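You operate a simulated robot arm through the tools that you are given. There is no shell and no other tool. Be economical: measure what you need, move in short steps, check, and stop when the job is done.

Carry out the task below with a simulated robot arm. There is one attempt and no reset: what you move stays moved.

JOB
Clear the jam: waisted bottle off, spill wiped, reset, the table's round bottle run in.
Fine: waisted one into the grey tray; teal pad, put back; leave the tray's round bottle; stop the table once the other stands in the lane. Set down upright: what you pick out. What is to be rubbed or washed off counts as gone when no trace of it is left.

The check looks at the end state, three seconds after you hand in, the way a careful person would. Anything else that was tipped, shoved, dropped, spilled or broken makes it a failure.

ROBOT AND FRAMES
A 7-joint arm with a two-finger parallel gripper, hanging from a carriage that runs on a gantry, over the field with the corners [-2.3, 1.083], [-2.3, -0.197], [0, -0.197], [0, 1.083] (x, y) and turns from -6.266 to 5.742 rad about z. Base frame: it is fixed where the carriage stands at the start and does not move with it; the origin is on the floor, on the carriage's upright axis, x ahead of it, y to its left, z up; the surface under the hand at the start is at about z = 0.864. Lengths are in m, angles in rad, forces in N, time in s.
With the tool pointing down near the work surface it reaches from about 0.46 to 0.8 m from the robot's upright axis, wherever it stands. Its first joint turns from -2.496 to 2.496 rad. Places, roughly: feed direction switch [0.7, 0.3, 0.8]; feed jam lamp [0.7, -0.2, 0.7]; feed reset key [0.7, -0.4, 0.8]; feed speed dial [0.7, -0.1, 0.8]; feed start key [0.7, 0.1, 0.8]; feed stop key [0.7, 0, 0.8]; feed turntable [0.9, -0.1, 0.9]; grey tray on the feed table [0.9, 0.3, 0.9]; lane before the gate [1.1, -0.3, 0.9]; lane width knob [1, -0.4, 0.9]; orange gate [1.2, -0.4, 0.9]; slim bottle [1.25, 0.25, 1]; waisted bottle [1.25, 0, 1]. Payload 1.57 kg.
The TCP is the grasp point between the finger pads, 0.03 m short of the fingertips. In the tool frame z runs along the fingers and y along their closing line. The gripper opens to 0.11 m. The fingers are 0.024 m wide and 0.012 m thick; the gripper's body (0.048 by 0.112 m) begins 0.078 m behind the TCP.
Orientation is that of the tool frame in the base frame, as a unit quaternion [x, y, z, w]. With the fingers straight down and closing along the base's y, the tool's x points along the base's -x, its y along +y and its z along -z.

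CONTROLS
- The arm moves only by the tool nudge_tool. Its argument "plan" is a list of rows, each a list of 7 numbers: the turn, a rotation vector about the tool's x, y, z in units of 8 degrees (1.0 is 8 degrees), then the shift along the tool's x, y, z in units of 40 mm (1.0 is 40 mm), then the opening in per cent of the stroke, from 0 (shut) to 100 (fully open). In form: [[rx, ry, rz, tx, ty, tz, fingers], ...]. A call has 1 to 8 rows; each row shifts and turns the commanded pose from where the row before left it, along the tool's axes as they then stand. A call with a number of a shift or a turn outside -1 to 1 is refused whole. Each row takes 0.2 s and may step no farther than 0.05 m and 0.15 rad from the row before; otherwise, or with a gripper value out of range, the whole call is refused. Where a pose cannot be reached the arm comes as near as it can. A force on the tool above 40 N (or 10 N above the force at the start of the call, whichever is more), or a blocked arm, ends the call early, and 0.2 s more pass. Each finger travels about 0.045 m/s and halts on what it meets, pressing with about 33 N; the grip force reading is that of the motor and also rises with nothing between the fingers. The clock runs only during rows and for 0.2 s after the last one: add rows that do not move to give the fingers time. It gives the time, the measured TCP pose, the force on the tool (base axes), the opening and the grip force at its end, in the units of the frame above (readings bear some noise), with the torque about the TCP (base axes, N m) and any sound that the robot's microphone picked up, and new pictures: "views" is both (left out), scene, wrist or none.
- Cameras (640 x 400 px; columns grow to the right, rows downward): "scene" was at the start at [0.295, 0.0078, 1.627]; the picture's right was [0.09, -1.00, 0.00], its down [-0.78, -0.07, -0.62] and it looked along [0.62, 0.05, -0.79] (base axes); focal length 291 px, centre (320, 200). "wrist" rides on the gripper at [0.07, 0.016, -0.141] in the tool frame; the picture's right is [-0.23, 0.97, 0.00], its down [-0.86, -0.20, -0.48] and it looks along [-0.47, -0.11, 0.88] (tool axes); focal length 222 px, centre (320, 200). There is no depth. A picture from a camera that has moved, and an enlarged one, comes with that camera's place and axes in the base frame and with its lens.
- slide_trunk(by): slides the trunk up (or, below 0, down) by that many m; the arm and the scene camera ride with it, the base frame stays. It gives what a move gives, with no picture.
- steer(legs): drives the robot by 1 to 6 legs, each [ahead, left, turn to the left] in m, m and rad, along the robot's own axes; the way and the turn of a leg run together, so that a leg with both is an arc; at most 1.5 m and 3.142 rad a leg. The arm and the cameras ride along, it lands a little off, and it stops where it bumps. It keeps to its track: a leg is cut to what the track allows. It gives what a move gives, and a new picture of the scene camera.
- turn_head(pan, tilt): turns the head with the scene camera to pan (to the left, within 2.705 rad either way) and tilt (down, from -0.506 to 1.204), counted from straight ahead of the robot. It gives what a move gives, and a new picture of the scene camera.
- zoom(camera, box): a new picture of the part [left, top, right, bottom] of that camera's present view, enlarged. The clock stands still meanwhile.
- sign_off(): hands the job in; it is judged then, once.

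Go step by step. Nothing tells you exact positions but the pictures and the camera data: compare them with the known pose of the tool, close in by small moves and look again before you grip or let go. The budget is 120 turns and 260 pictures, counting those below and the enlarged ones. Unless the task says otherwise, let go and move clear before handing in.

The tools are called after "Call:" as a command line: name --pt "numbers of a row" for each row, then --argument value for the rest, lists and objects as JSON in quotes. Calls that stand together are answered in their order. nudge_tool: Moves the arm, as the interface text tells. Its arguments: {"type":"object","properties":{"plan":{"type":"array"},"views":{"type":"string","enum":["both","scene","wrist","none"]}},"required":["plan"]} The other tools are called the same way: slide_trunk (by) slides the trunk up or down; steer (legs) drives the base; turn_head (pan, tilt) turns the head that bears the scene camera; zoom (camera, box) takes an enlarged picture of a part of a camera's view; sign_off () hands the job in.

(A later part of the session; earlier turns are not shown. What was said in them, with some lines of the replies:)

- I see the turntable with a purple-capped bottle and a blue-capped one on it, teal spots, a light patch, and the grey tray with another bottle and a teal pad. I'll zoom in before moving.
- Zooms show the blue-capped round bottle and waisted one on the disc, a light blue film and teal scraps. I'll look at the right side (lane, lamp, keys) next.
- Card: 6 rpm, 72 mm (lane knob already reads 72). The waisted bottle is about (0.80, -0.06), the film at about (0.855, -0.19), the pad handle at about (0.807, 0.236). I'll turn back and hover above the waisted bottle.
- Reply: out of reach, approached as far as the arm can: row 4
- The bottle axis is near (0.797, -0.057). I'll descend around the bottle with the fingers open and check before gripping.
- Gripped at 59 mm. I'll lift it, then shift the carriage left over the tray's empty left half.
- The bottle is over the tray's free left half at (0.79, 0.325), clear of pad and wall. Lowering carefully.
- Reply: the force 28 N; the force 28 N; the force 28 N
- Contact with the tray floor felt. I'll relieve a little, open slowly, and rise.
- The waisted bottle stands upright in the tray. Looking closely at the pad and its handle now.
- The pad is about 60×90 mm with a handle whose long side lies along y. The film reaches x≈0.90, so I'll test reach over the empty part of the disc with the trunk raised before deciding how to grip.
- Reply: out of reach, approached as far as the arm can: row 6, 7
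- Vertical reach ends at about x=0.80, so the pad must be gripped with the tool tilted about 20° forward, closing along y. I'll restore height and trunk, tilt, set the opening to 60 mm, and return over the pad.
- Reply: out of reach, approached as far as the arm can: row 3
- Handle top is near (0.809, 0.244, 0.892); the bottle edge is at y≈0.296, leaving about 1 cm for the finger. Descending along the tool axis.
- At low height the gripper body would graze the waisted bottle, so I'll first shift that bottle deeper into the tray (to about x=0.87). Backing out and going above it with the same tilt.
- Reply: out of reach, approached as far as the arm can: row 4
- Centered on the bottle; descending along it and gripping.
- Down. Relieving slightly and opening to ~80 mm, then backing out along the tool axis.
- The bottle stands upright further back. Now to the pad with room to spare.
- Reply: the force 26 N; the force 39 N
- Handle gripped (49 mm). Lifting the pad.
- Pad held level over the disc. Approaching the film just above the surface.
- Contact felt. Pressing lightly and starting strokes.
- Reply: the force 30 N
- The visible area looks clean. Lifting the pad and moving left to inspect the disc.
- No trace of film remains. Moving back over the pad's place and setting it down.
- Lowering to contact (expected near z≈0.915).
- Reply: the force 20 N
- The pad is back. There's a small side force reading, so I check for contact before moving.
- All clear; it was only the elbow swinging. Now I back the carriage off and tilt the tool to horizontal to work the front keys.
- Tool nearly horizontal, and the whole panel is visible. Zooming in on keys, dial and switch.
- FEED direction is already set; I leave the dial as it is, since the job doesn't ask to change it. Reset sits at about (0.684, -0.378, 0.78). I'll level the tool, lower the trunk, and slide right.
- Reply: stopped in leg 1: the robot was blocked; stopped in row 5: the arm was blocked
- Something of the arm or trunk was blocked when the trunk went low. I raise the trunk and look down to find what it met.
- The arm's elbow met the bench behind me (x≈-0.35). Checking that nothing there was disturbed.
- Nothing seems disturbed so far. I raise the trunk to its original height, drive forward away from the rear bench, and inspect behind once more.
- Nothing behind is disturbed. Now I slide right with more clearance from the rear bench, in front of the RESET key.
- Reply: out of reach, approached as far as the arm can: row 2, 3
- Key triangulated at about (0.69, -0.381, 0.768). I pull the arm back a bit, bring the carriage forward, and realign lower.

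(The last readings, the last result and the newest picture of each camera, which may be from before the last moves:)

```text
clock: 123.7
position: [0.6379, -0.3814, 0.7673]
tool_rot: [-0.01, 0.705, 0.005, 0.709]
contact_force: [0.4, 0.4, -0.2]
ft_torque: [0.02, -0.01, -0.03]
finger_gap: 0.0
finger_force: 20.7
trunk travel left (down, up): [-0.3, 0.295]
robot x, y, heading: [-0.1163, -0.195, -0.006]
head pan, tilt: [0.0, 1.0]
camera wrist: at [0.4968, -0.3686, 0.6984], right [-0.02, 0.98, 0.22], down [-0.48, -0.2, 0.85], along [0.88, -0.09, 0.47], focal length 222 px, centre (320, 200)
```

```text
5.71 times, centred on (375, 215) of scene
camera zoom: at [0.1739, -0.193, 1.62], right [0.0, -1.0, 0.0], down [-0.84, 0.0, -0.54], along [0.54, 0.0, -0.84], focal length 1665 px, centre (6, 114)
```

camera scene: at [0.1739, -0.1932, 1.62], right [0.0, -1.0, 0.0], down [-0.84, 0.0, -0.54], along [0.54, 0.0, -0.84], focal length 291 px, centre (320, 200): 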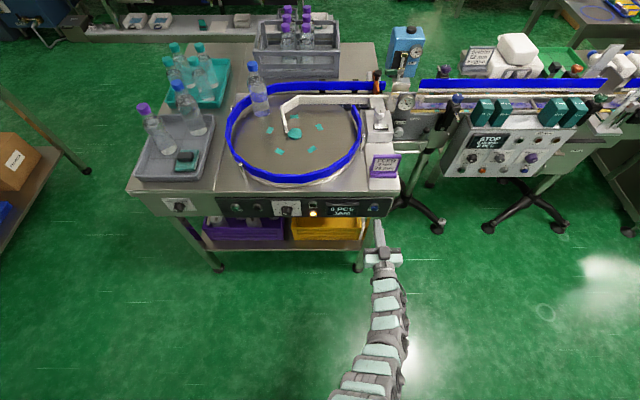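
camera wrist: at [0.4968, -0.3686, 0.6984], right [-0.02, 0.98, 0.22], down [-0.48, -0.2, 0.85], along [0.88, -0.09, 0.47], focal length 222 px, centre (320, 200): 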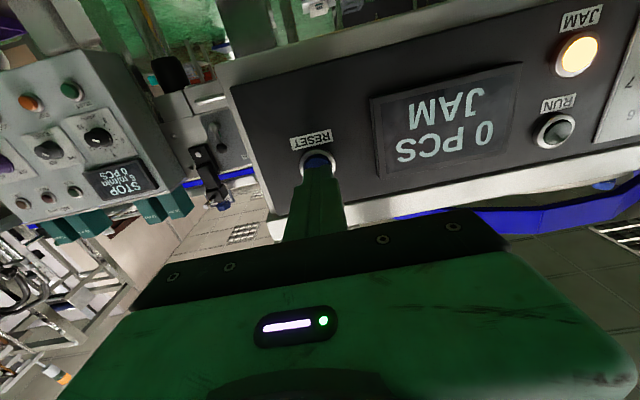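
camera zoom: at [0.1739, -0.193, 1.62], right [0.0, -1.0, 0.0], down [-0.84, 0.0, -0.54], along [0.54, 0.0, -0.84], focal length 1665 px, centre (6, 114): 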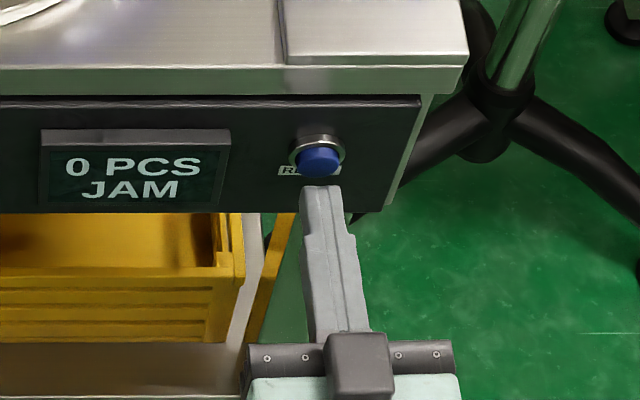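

Aligned with RESET. Pushing in gently.

Call:
nudge_tool --pt "0 0 0 0 0 0.2 0" --pt "0 0 0 0 0 0.15 0" --pt "0 0 0 0 0 0 0" --views "wrist"

Call:
nudge_tool --pt "0 0 0 0 0 0.12 0" --pt "0 0 0 0 0 0.1 0" --pt "0 0 0 0 0 0 0" --views "wrist"

```text
clock: 124.5
position: [0.6499, -0.3812, 0.7705]
tool_rot: [-0.011, 0.706, 0.006, 0.709]
contact_force: [0.0, 0.5, -0.1]
ft_torque: [0.03, 0.01, 0.03]
finger_gap: 0.0
finger_force: 21.3
trunk travel left (down, up): [-0.3, 0.295]
robot x, y, heading: [-0.1143, -0.1916, -0.0]
head pan, tilt: [0.0, 1.0]
camera wrist: at [0.5086, -0.3693, 0.7004], right [-0.02, 0.98, 0.22], down [-0.48, -0.2, 0.85], along [0.88, -0.09, 0.47], focal length 222 px, centre (320, 200)
```

wrist: 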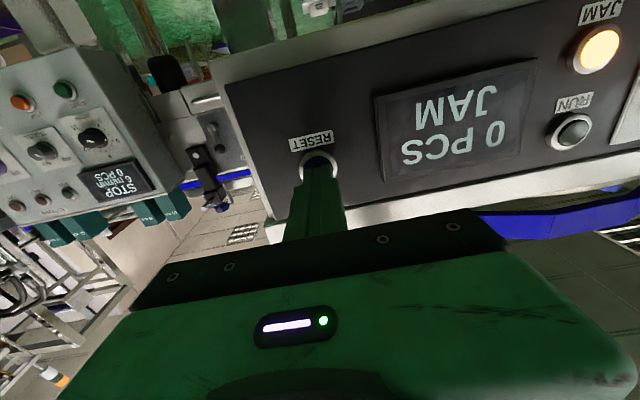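

```text
clock: 125.3
position: [0.6524, -0.3799, 0.772]
tool_rot: [-0.01, 0.706, 0.006, 0.708]
contact_force: [-0.8, 0.4, -1.1]
ft_torque: [-0.01, 0.0, -0.03]
finger_gap: 0.0
finger_force: 21.0
out of reach, approached as far as the arm can: row 1
trunk travel left (down, up): [-0.3, 0.295]
robot x, y, heading: [-0.1178, -0.193, -0.006]
head pan, tilt: [0.0, 1.0]
camera wrist: at [0.5113, -0.3689, 0.7022], right [-0.02, 0.97, 0.22], down [-0.48, -0.2, 0.85], along [0.88, -0.09, 0.47], focal length 222 px, centre (320, 200)
```

wrist: 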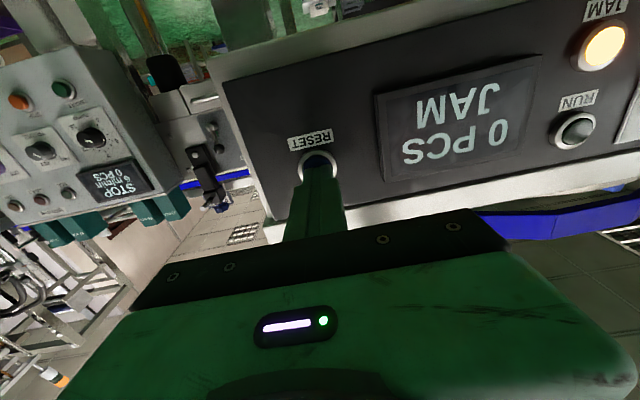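

Call:
nudge_tool --pt "0 0 0 0 0 -0.9 0" --pt "0 0 0 0 0 -0.8 0" --pt "0 0 0 0.08 0 0 0" --views "none"

Call:
steer --legs '[[0.06, 0, 0]]'

Call:
nudge_tool --pt "0 0 0 0 0 0.25 0" --pt "0 0 0 0 0 0 0" --views "none"

```text
clock: 126.1
position: [0.5851, -0.3823, 0.767]
tool_rot: [-0.009, 0.706, 0.006, 0.708]
contact_force: [-0.8, -0.7, -0.5]
ft_torque: [0.01, -0.02, -0.01]
finger_gap: 0.0
finger_force: 20.7
trunk travel left (down, up): [-0.3, 0.295]
robot x, y, heading: [-0.1155, -0.1967, -0.001]
head pan, tilt: [0.0, 1.0]
```

```text
clock: 127.1
position: [0.647, -0.3824, 0.7662]
tool_rot: [-0.009, 0.706, 0.005, 0.709]
contact_force: [0.3, -0.8, 0.6]
ft_torque: [0.01, -0.01, -0.01]
finger_gap: 0.0
finger_force: 21.3
trunk travel left (down, up): [-0.3, 0.295]
robot x, y, heading: [-0.0548, -0.1968, -0.004]
head pan, tilt: [0.0, 1.0]
camera scene: at [0.2333, -0.1933, 1.62], right [0.0, -1.0, 0.0], down [-0.84, 0.0, -0.54], along [0.54, 0.0, -0.84], focal length 291 px, centre (320, 200)
```

scene: 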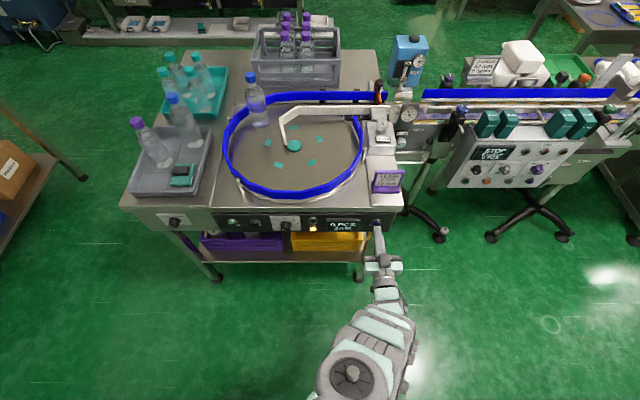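

```text
clock: 127.7
position: [0.6544, -0.3825, 0.7674]
tool_rot: [-0.01, 0.705, 0.005, 0.709]
contact_force: [-1.7, 0.6, 0.3]
ft_torque: [0.0, -0.03, -0.03]
finger_gap: 0.0
finger_force: 21.4
trunk travel left (down, up): [-0.3, 0.295]
robot x, y, heading: [-0.0536, -0.1951, 0.003]
head pan, tilt: [0.0, 1.0]
heard: click
```

A click was heard. Pressing a touch further and looking at the lamp.

Call:
nudge_tool --pt "0 0 0 0 0 0.06 0" --pt "0 0 0 0 0 0 0" --pt "0 0 0 0 0 -0.5 0" --pt "0 0 0 0 0 -0.5 0" --views "wrist"

Call:
zoom --camera "scene" --box '[200, 190, 420, 270]'

```text
clock: 128.7
position: [0.617, -0.384, 0.7657]
tool_rot: [-0.01, 0.705, 0.004, 0.709]
contact_force: [0.0, 0.3, 0.0]
ft_torque: [-0.02, 0.01, 0.05]
finger_gap: 0.0001
finger_force: 21.3
trunk travel left (down, up): [-0.3, 0.295]
robot x, y, heading: [-0.058, -0.1949, -0.002]
head pan, tilt: [0.0, 1.0]
camera wrist: at [0.4768, -0.3712, 0.6973], right [-0.02, 0.98, 0.22], down [-0.48, -0.2, 0.85], along [0.88, -0.09, 0.47], focal length 222 px, centre (320, 200)
```

wrist: 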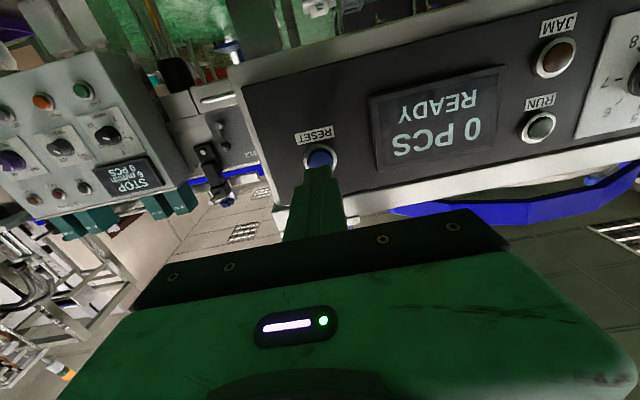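

```text
2.91 times, centred on (310, 230) of scene
camera zoom: at [0.2331, -0.1933, 1.6199], right [0.0, -1.0, 0.0], down [-0.84, 0.0, -0.54], along [0.54, 0.0, -0.84], focal length 847 px, centre (349, 113)
```

zoom: 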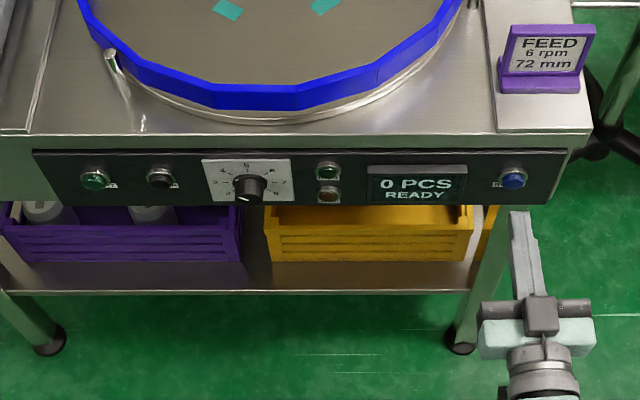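

RESET worked: READY, jam lamp off. Now slide left to the START key (y≈0.097), keeping clear of the dial.

Call:
nudge_tool --pt "0 0 0 0 0 -0.7 0" --views "none"

Call:
steer --legs '[[0, 0.481, 0]]'

Call:
turn_head --pan -0.5 --tilt 0.8

Call:
nudge_tool --pt "0 0 0 -0.05 0 0.9 0" --pt "0 0 0 0 0 0 0" --views "wrist"

Call:
zoom --camera "wrist" --box '[200, 60, 440, 220]'

```text
clock: 129.1
position: [0.5895, -0.3832, 0.7662]
tool_rot: [-0.009, 0.705, 0.004, 0.709]
contact_force: [-0.1, 0.6, -0.1]
ft_torque: [-0.01, 0.04, 0.0]
finger_gap: 0.0
finger_force: 20.9
trunk travel left (down, up): [-0.3, 0.295]
robot x, y, heading: [-0.0519, -0.192, -0.004]
head pan, tilt: [0.0, 1.0]
```

```text
clock: 132.0
position: [0.5902, 0.0982, 0.7671]
tool_rot: [-0.01, 0.706, 0.006, 0.708]
contact_force: [-0.3, -0.3, -0.7]
ft_torque: [0.04, 0.01, -0.01]
finger_gap: 0.0
finger_force: 20.9
trunk travel left (down, up): [-0.3, 0.295]
robot x, y, heading: [-0.0574, 0.2882, -0.003]
head pan, tilt: [0.0, 1.0]
camera scene: at [0.2335, 0.2859, 1.6199], right [0.0, -1.0, 0.0], down [-0.84, 0.0, -0.54], along [0.54, 0.0, -0.84], focal length 291 px, centre (320, 200)
```

scene: 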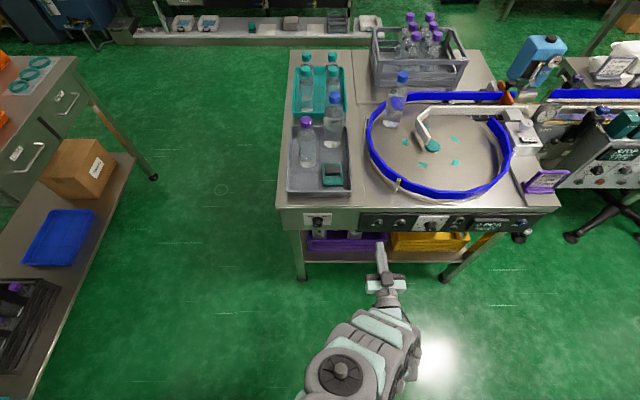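

```text
clock: 132.9
position: [0.59, 0.0979, 0.7663]
tool_rot: [-0.01, 0.706, 0.006, 0.709]
contact_force: [0.1, 0.2, 0.5]
ft_torque: [0.06, 0.0, -0.01]
finger_gap: 0.0
finger_force: 21.0
trunk travel left (down, up): [-0.3, 0.295]
robot x, y, heading: [-0.0575, 0.2847, -0.002]
head pan, tilt: [-0.499, 0.799]
camera scene: at [0.2347, 0.2473, 1.635], right [-0.48, -0.88, 0.0], down [-0.63, 0.34, -0.7], along [0.61, -0.33, -0.72], focal length 291 px, centre (320, 200)
```

scene: 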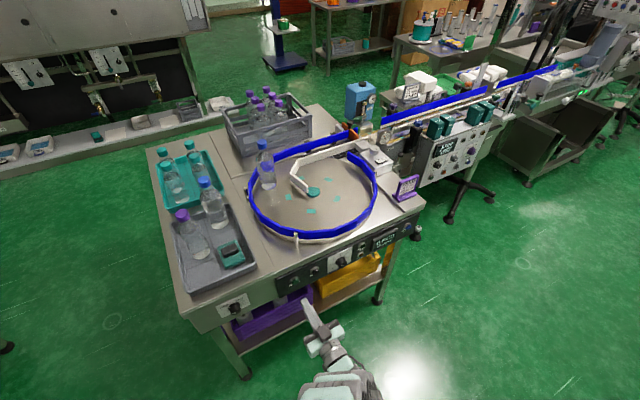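

```text
clock: 133.5
position: [0.6263, 0.098, 0.7702]
tool_rot: [-0.01, 0.706, 0.006, 0.708]
contact_force: [-0.2, 0.4, -0.8]
ft_torque: [0.01, 0.02, 0.04]
finger_gap: 0.0
finger_force: 21.5
trunk travel left (down, up): [-0.3, 0.295]
robot x, y, heading: [-0.056, 0.284, 0.0]
head pan, tilt: [-0.499, 0.799]
camera wrist: at [0.486, 0.1101, 0.6997], right [-0.02, 0.97, 0.22], down [-0.48, -0.21, 0.85], along [0.88, -0.08, 0.47], focal length 222 px, centre (320, 200)
```

wrist: 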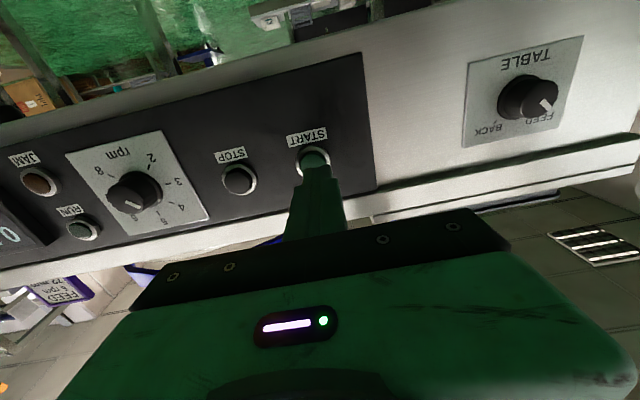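

```text
2.50 times, centred on (320, 140) of wrist
camera zoom: at [0.486, 0.1101, 0.6997], right [-0.02, 0.97, 0.22], down [-0.48, -0.21, 0.85], along [0.88, -0.08, 0.47], focal length 555 px, centre (320, 350)
```

zoom: 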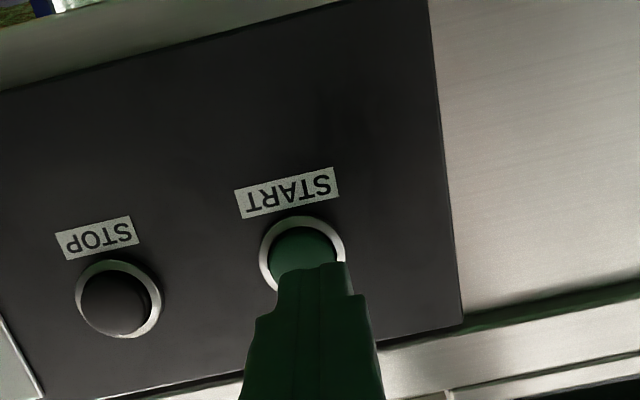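

START is aligned. Pressing it, then moving right in front of STOP.

Call:
nudge_tool --pt "0 0 0 0 0 0.5 0" --pt "0 0 0 0 0 0.3 0" --pt "0 0 0 0 0 0 0" --pt "0 0 0 0 0 -0.5 0" --pt "0 0 0 0 -0.9 -0.2 0" --pt "0 0 0 0 -0.93 0 0" --views "scene"

```text
clock: 134.9
position: [0.6315, 0.0257, 0.7695]
tool_rot: [-0.011, 0.706, 0.006, 0.708]
contact_force: [0.0, 0.3, -0.3]
ft_torque: [-0.02, -0.01, 0.03]
finger_gap: 0.0
finger_force: 21.2
trunk travel left (down, up): [-0.3, 0.295]
robot x, y, heading: [-0.0558, 0.2855, 0.004]
head pan, tilt: [-0.499, 0.799]
heard: click
camera scene: at [0.2343, 0.247, 1.6349], right [-0.48, -0.88, 0.0], down [-0.63, 0.34, -0.7], along [0.61, -0.33, -0.72], focal length 291 px, centre (320, 200)
```

scene: 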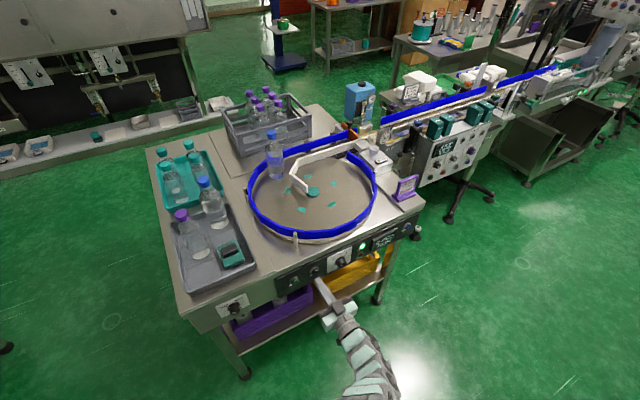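

Table is running and the bottle is moving toward the lane. Waiting with the finger at STOP.

Call:
nudge_tool --pt "0 0 0 0.07 -0.1 0.1 0" --pt "0 0 0 0 0 0 0" --pt "0 0 0 0 0 0 0" --pt "0 0 0 0 0 0 0" --views "both"

Call:
zoom --camera "scene" --box '[230, 100, 430, 240]'

```text
clock: 135.9
position: [0.6371, 0.0231, 0.7666]
tool_rot: [-0.011, 0.705, 0.006, 0.709]
contact_force: [0.8, -0.1, 0.1]
ft_torque: [-0.03, -0.01, 0.04]
finger_gap: 0.0
finger_force: 20.8
trunk travel left (down, up): [-0.3, 0.295]
robot x, y, heading: [-0.0609, 0.2858, 0.003]
head pan, tilt: [-0.499, 0.799]
camera scene: at [0.2347, 0.2472, 1.6351], right [-0.48, -0.88, 0.0], down [-0.63, 0.34, -0.7], along [0.61, -0.33, -0.72], focal length 291 px, centre (320, 200)
camera wrist: at [0.4958, 0.0338, 0.6973], right [-0.02, 0.97, 0.22], down [-0.48, -0.21, 0.85], along [0.88, -0.08, 0.47], focal length 222 px, centre (320, 200)
```

scene: 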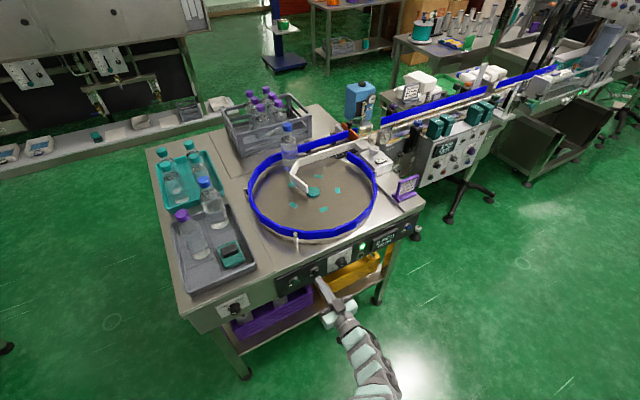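
wrist: 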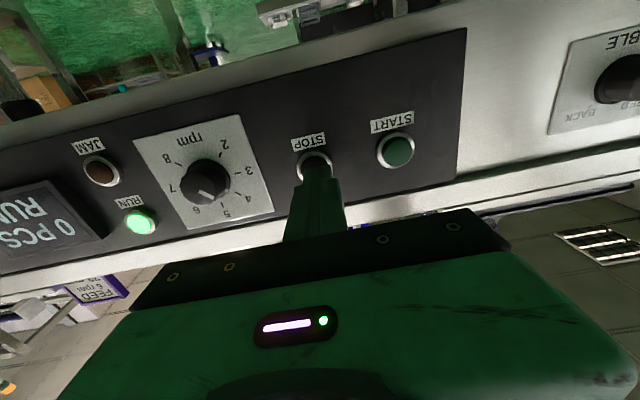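

```text
2.86 times, centred on (330, 170) of scene
camera zoom: at [0.2347, 0.2472, 1.6351], right [-0.48, -0.88, 0.0], down [-0.63, 0.34, -0.7], along [0.61, -0.33, -0.72], focal length 832 px, centre (291, 286)
```

zoom: 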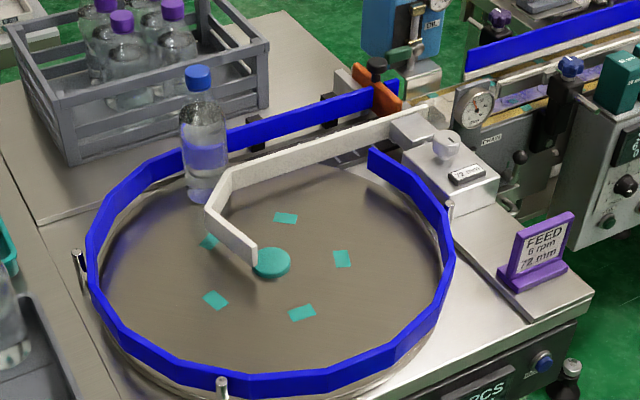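

Call:
nudge_tool --pt "0 0 0 0 0 0 0" --pt "0 0 0 0 0 0 0" --pt "0 0 0 0 0 0 0" --pt "0 0 0 0 0 0 0" --views "none"

Call:
zoom --camera "scene" --box '[230, 100, 430, 240]'

```text
clock: 136.9
position: [0.6371, 0.0223, 0.7672]
tool_rot: [-0.011, 0.705, 0.006, 0.709]
contact_force: [0.3, 0.0, -0.7]
ft_torque: [0.0, -0.01, -0.01]
finger_gap: 0.0003
finger_force: 21.8
trunk travel left (down, up): [-0.3, 0.295]
robot x, y, heading: [-0.0558, 0.2822, 0.005]
head pan, tilt: [-0.499, 0.799]
```

```text
2.86 times, centred on (330, 170) of scene
camera zoom: at [0.2347, 0.2472, 1.6351], right [-0.48, -0.88, 0.0], down [-0.63, 0.34, -0.7], along [0.61, -0.33, -0.72], focal length 832 px, centre (291, 286)
```

zoom: 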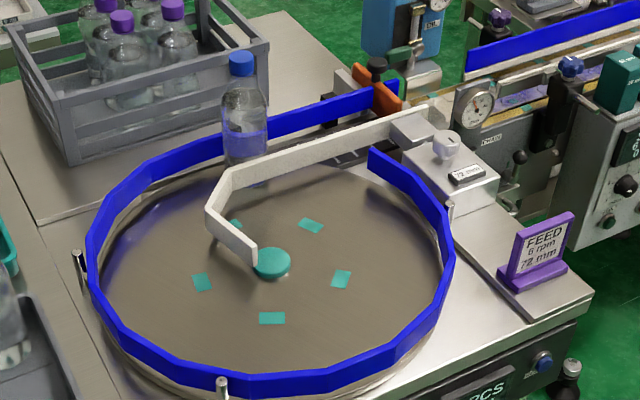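

Call:
nudge_tool --pt "0 0 0 0 0 0 0" --pt "0 0 0 0 0 0 0" --pt "0 0 0 0 0 0 0" --pt "0 0 0 0 0 0 0" --views "none"

Call:
zoom --camera "scene" --box '[230, 100, 430, 240]'

```text
clock: 137.9
position: [0.6369, 0.0222, 0.7666]
tool_rot: [-0.011, 0.706, 0.006, 0.709]
contact_force: [0.6, 0.8, 0.1]
ft_torque: [-0.01, 0.01, 0.02]
finger_gap: 0.0
finger_force: 21.2
trunk travel left (down, up): [-0.3, 0.295]
robot x, y, heading: [-0.0609, 0.2866, 0.0]
head pan, tilt: [-0.499, 0.799]
```

```text
2.86 times, centred on (330, 170) of scene
camera zoom: at [0.2347, 0.2473, 1.6351], right [-0.48, -0.88, 0.0], down [-0.63, 0.34, -0.7], along [0.61, -0.33, -0.72], focal length 832 px, centre (291, 286)
```

zoom: 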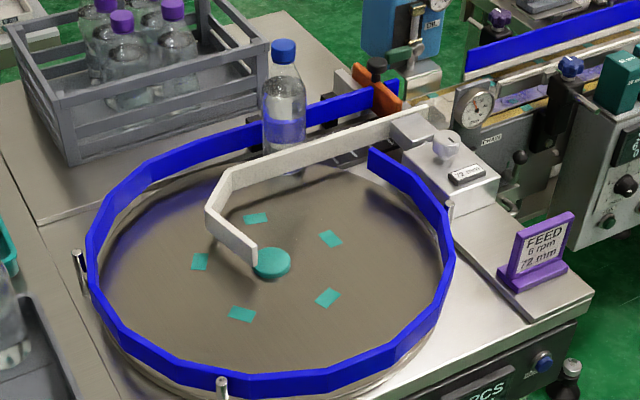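

Call:
nudge_tool --pt "0 0 0 0 0 0 0" --pt "0 0 0 0 0 0 0" --pt "0 0 0 0 0 0 0" --pt "0 0 0 0 0 0 0" --views "none"

Call:
zoom --camera "scene" --box '[270, 100, 430, 210]'

```text
clock: 138.9
position: [0.6368, 0.0214, 0.7666]
tool_rot: [-0.01, 0.706, 0.006, 0.708]
contact_force: [-0.8, -0.3, -0.5]
ft_torque: [0.0, 0.02, -0.03]
finger_gap: 0.0
finger_force: 21.8
trunk travel left (down, up): [-0.3, 0.295]
robot x, y, heading: [-0.0582, 0.2837, -0.001]
head pan, tilt: [-0.499, 0.799]
```

```text
3.64 times, centred on (350, 155) of scene
camera zoom: at [0.2347, 0.2472, 1.6351], right [-0.48, -0.88, 0.0], down [-0.63, 0.34, -0.7], along [0.61, -0.33, -0.72], focal length 1059 px, centre (211, 364)
```

zoom: 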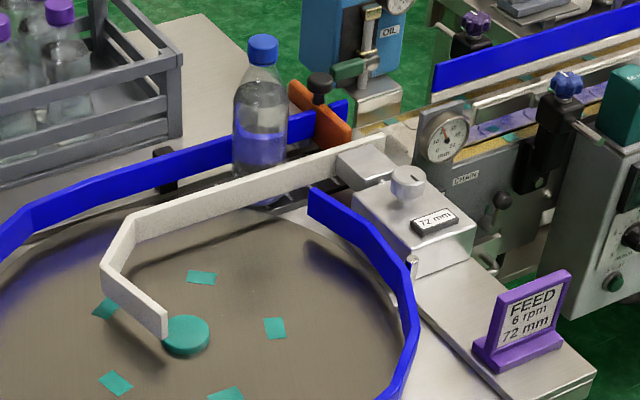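

Call:
nudge_tool --pt "0 0 0 0 0 0 0" --pt "0 0 0 0 0 0 0" --pt "0 0 0 0 0 0 0" --pt "0 0 0 0 0 0 0" --views "none"

Call:
zoom --camera "scene" --box '[270, 100, 430, 210]'

```text
clock: 139.9
position: [0.6369, 0.0224, 0.7659]
tool_rot: [-0.011, 0.706, 0.008, 0.708]
contact_force: [0.7, 0.3, 0.1]
ft_torque: [-0.03, -0.05, 0.02]
finger_gap: 0.0
finger_force: 21.3
trunk travel left (down, up): [-0.3, 0.295]
robot x, y, heading: [-0.0569, 0.2844, 0.001]
head pan, tilt: [-0.499, 0.799]
```

```text
3.64 times, centred on (350, 155) of scene
camera zoom: at [0.2347, 0.2473, 1.6351], right [-0.48, -0.88, 0.0], down [-0.63, 0.34, -0.7], along [0.61, -0.33, -0.72], focal length 1059 px, centre (211, 364)
```

zoom: 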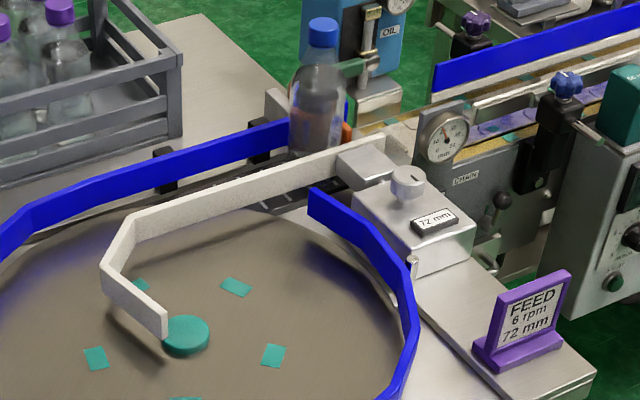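

The bottle stands in the lane at the gate. Pressing STOP.

Call:
nudge_tool --pt "0 0 0 0 0 0.3 0" --pt "0 0 0 0 0 0.25 0" --pt "0 0 0 0 0 0 0" --pt "0 0 0 0 0 -0.5 0" --pt "0 0 0 0 0 -0.8 0" --views "both"

Call:
zoom --camera "scene" --box '[270, 100, 430, 210]'

```text
clock: 141.1
position: [0.6059, 0.0191, 0.7678]
tool_rot: [-0.011, 0.705, 0.006, 0.709]
contact_force: [0.7, -0.1, 0.4]
ft_torque: [0.02, 0.02, 0.01]
finger_gap: 0.0001
finger_force: 20.9
trunk travel left (down, up): [-0.3, 0.295]
robot x, y, heading: [-0.052, 0.2834, 0.005]
head pan, tilt: [-0.499, 0.799]
heard: click
camera scene: at [0.2345, 0.2472, 1.635], right [-0.48, -0.88, 0.0], down [-0.63, 0.34, -0.7], along [0.61, -0.33, -0.72], focal length 291 px, centre (320, 200)
camera wrist: at [0.4647, 0.0307, 0.6976], right [-0.02, 0.97, 0.22], down [-0.48, -0.21, 0.85], along [0.88, -0.09, 0.47], focal length 222 px, centre (320, 200)
```

scene: 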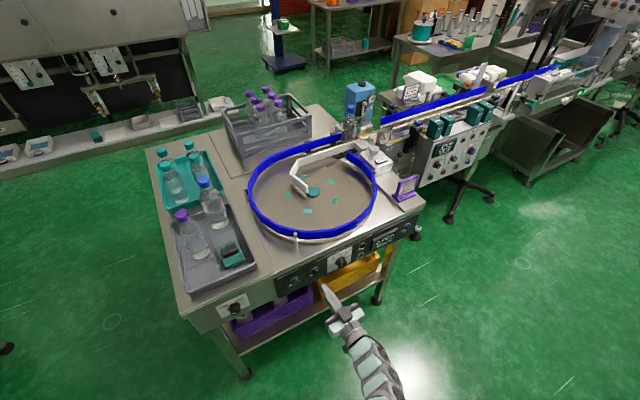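
wrist: 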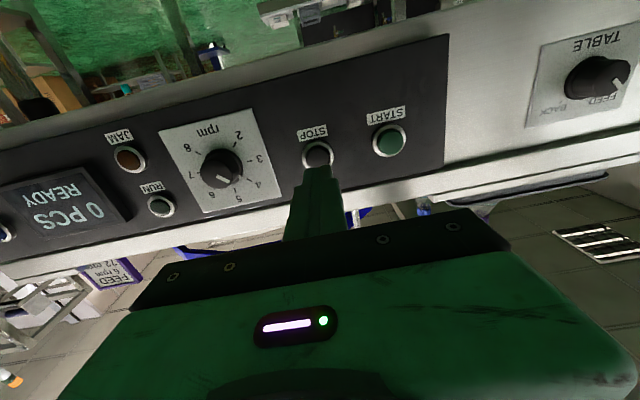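

```text
3.64 times, centred on (350, 155) of scene
camera zoom: at [0.2345, 0.2472, 1.635], right [-0.48, -0.88, 0.0], down [-0.63, 0.34, -0.7], along [0.61, -0.33, -0.72], focal length 1059 px, centre (211, 364)
```

zoom: 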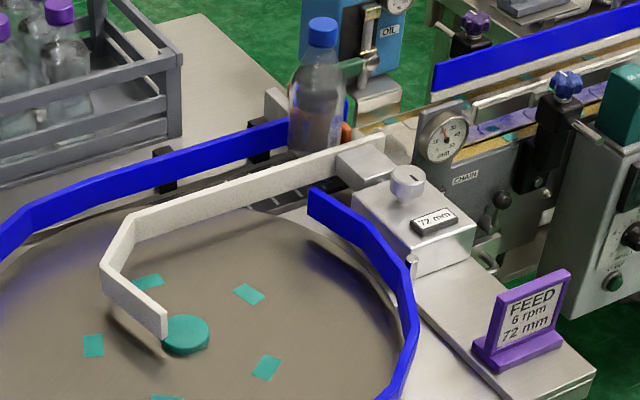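

Table stopped (READY), the round bottle stands upright at the gate. One last look at the tray and disc.

Call:
zoom --camera "scene" --box '[150, 130, 290, 310]'

Call:
zoom --camera "scene" --box '[240, 140, 390, 250]'

```text
2.22 times, centred on (220, 220) of scene
camera zoom: at [0.2345, 0.2472, 1.635], right [-0.48, -0.88, 0.0], down [-0.63, 0.34, -0.7], along [0.61, -0.33, -0.72], focal length 647 px, centre (542, 156)
```

zoom: 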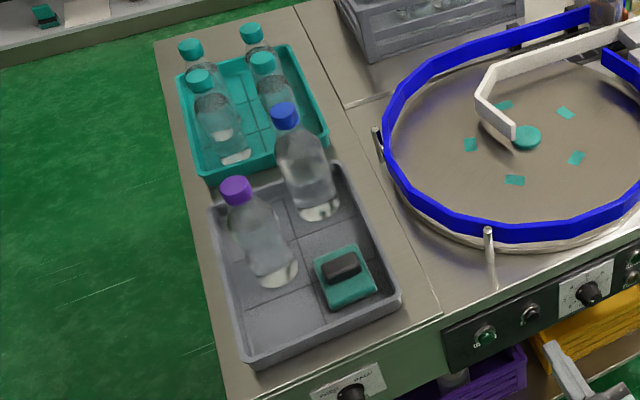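

```text
3.64 times, centred on (315, 195) of scene
camera zoom: at [0.2345, 0.2472, 1.635], right [-0.48, -0.88, 0.0], down [-0.63, 0.34, -0.7], along [0.61, -0.33, -0.72], focal length 1059 px, centre (338, 218)
```

zoom: 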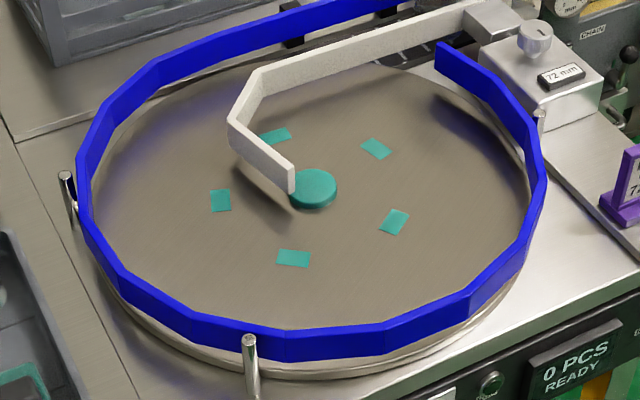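

Both tray bottles stand upright, the pad is back in its place, the disc is clean, the jam is reset and the table is stopped with the round bottle in the lane. Handing in.

Call:
sign_off

```text
The job is handed in.
```

The jam is cleared and the job is handed in. The waisted bottle stands upright in the grey tray, and the tray's own round bottle was left where it was. The spill is wiped with no trace visible, and the teal pad is back in its place. The jam was reset (the display reads READY), and the table's round bottle was run into the lane. It stands upright at the gate with the table stopped.

- **Contact with the rear bench:** while I lowered the trunk to reach the keys, the arm was blocked, most likely by the bench behind the robot. I backed off and looked around. Nothing I could see had moved or tipped, though the view behind was partly hidden.
- **Speed dial:** the table ran at the dial's existing setting, about 4 rpm. The card on the table says 6 rpm, but the job did not ask for a change, so I left it.
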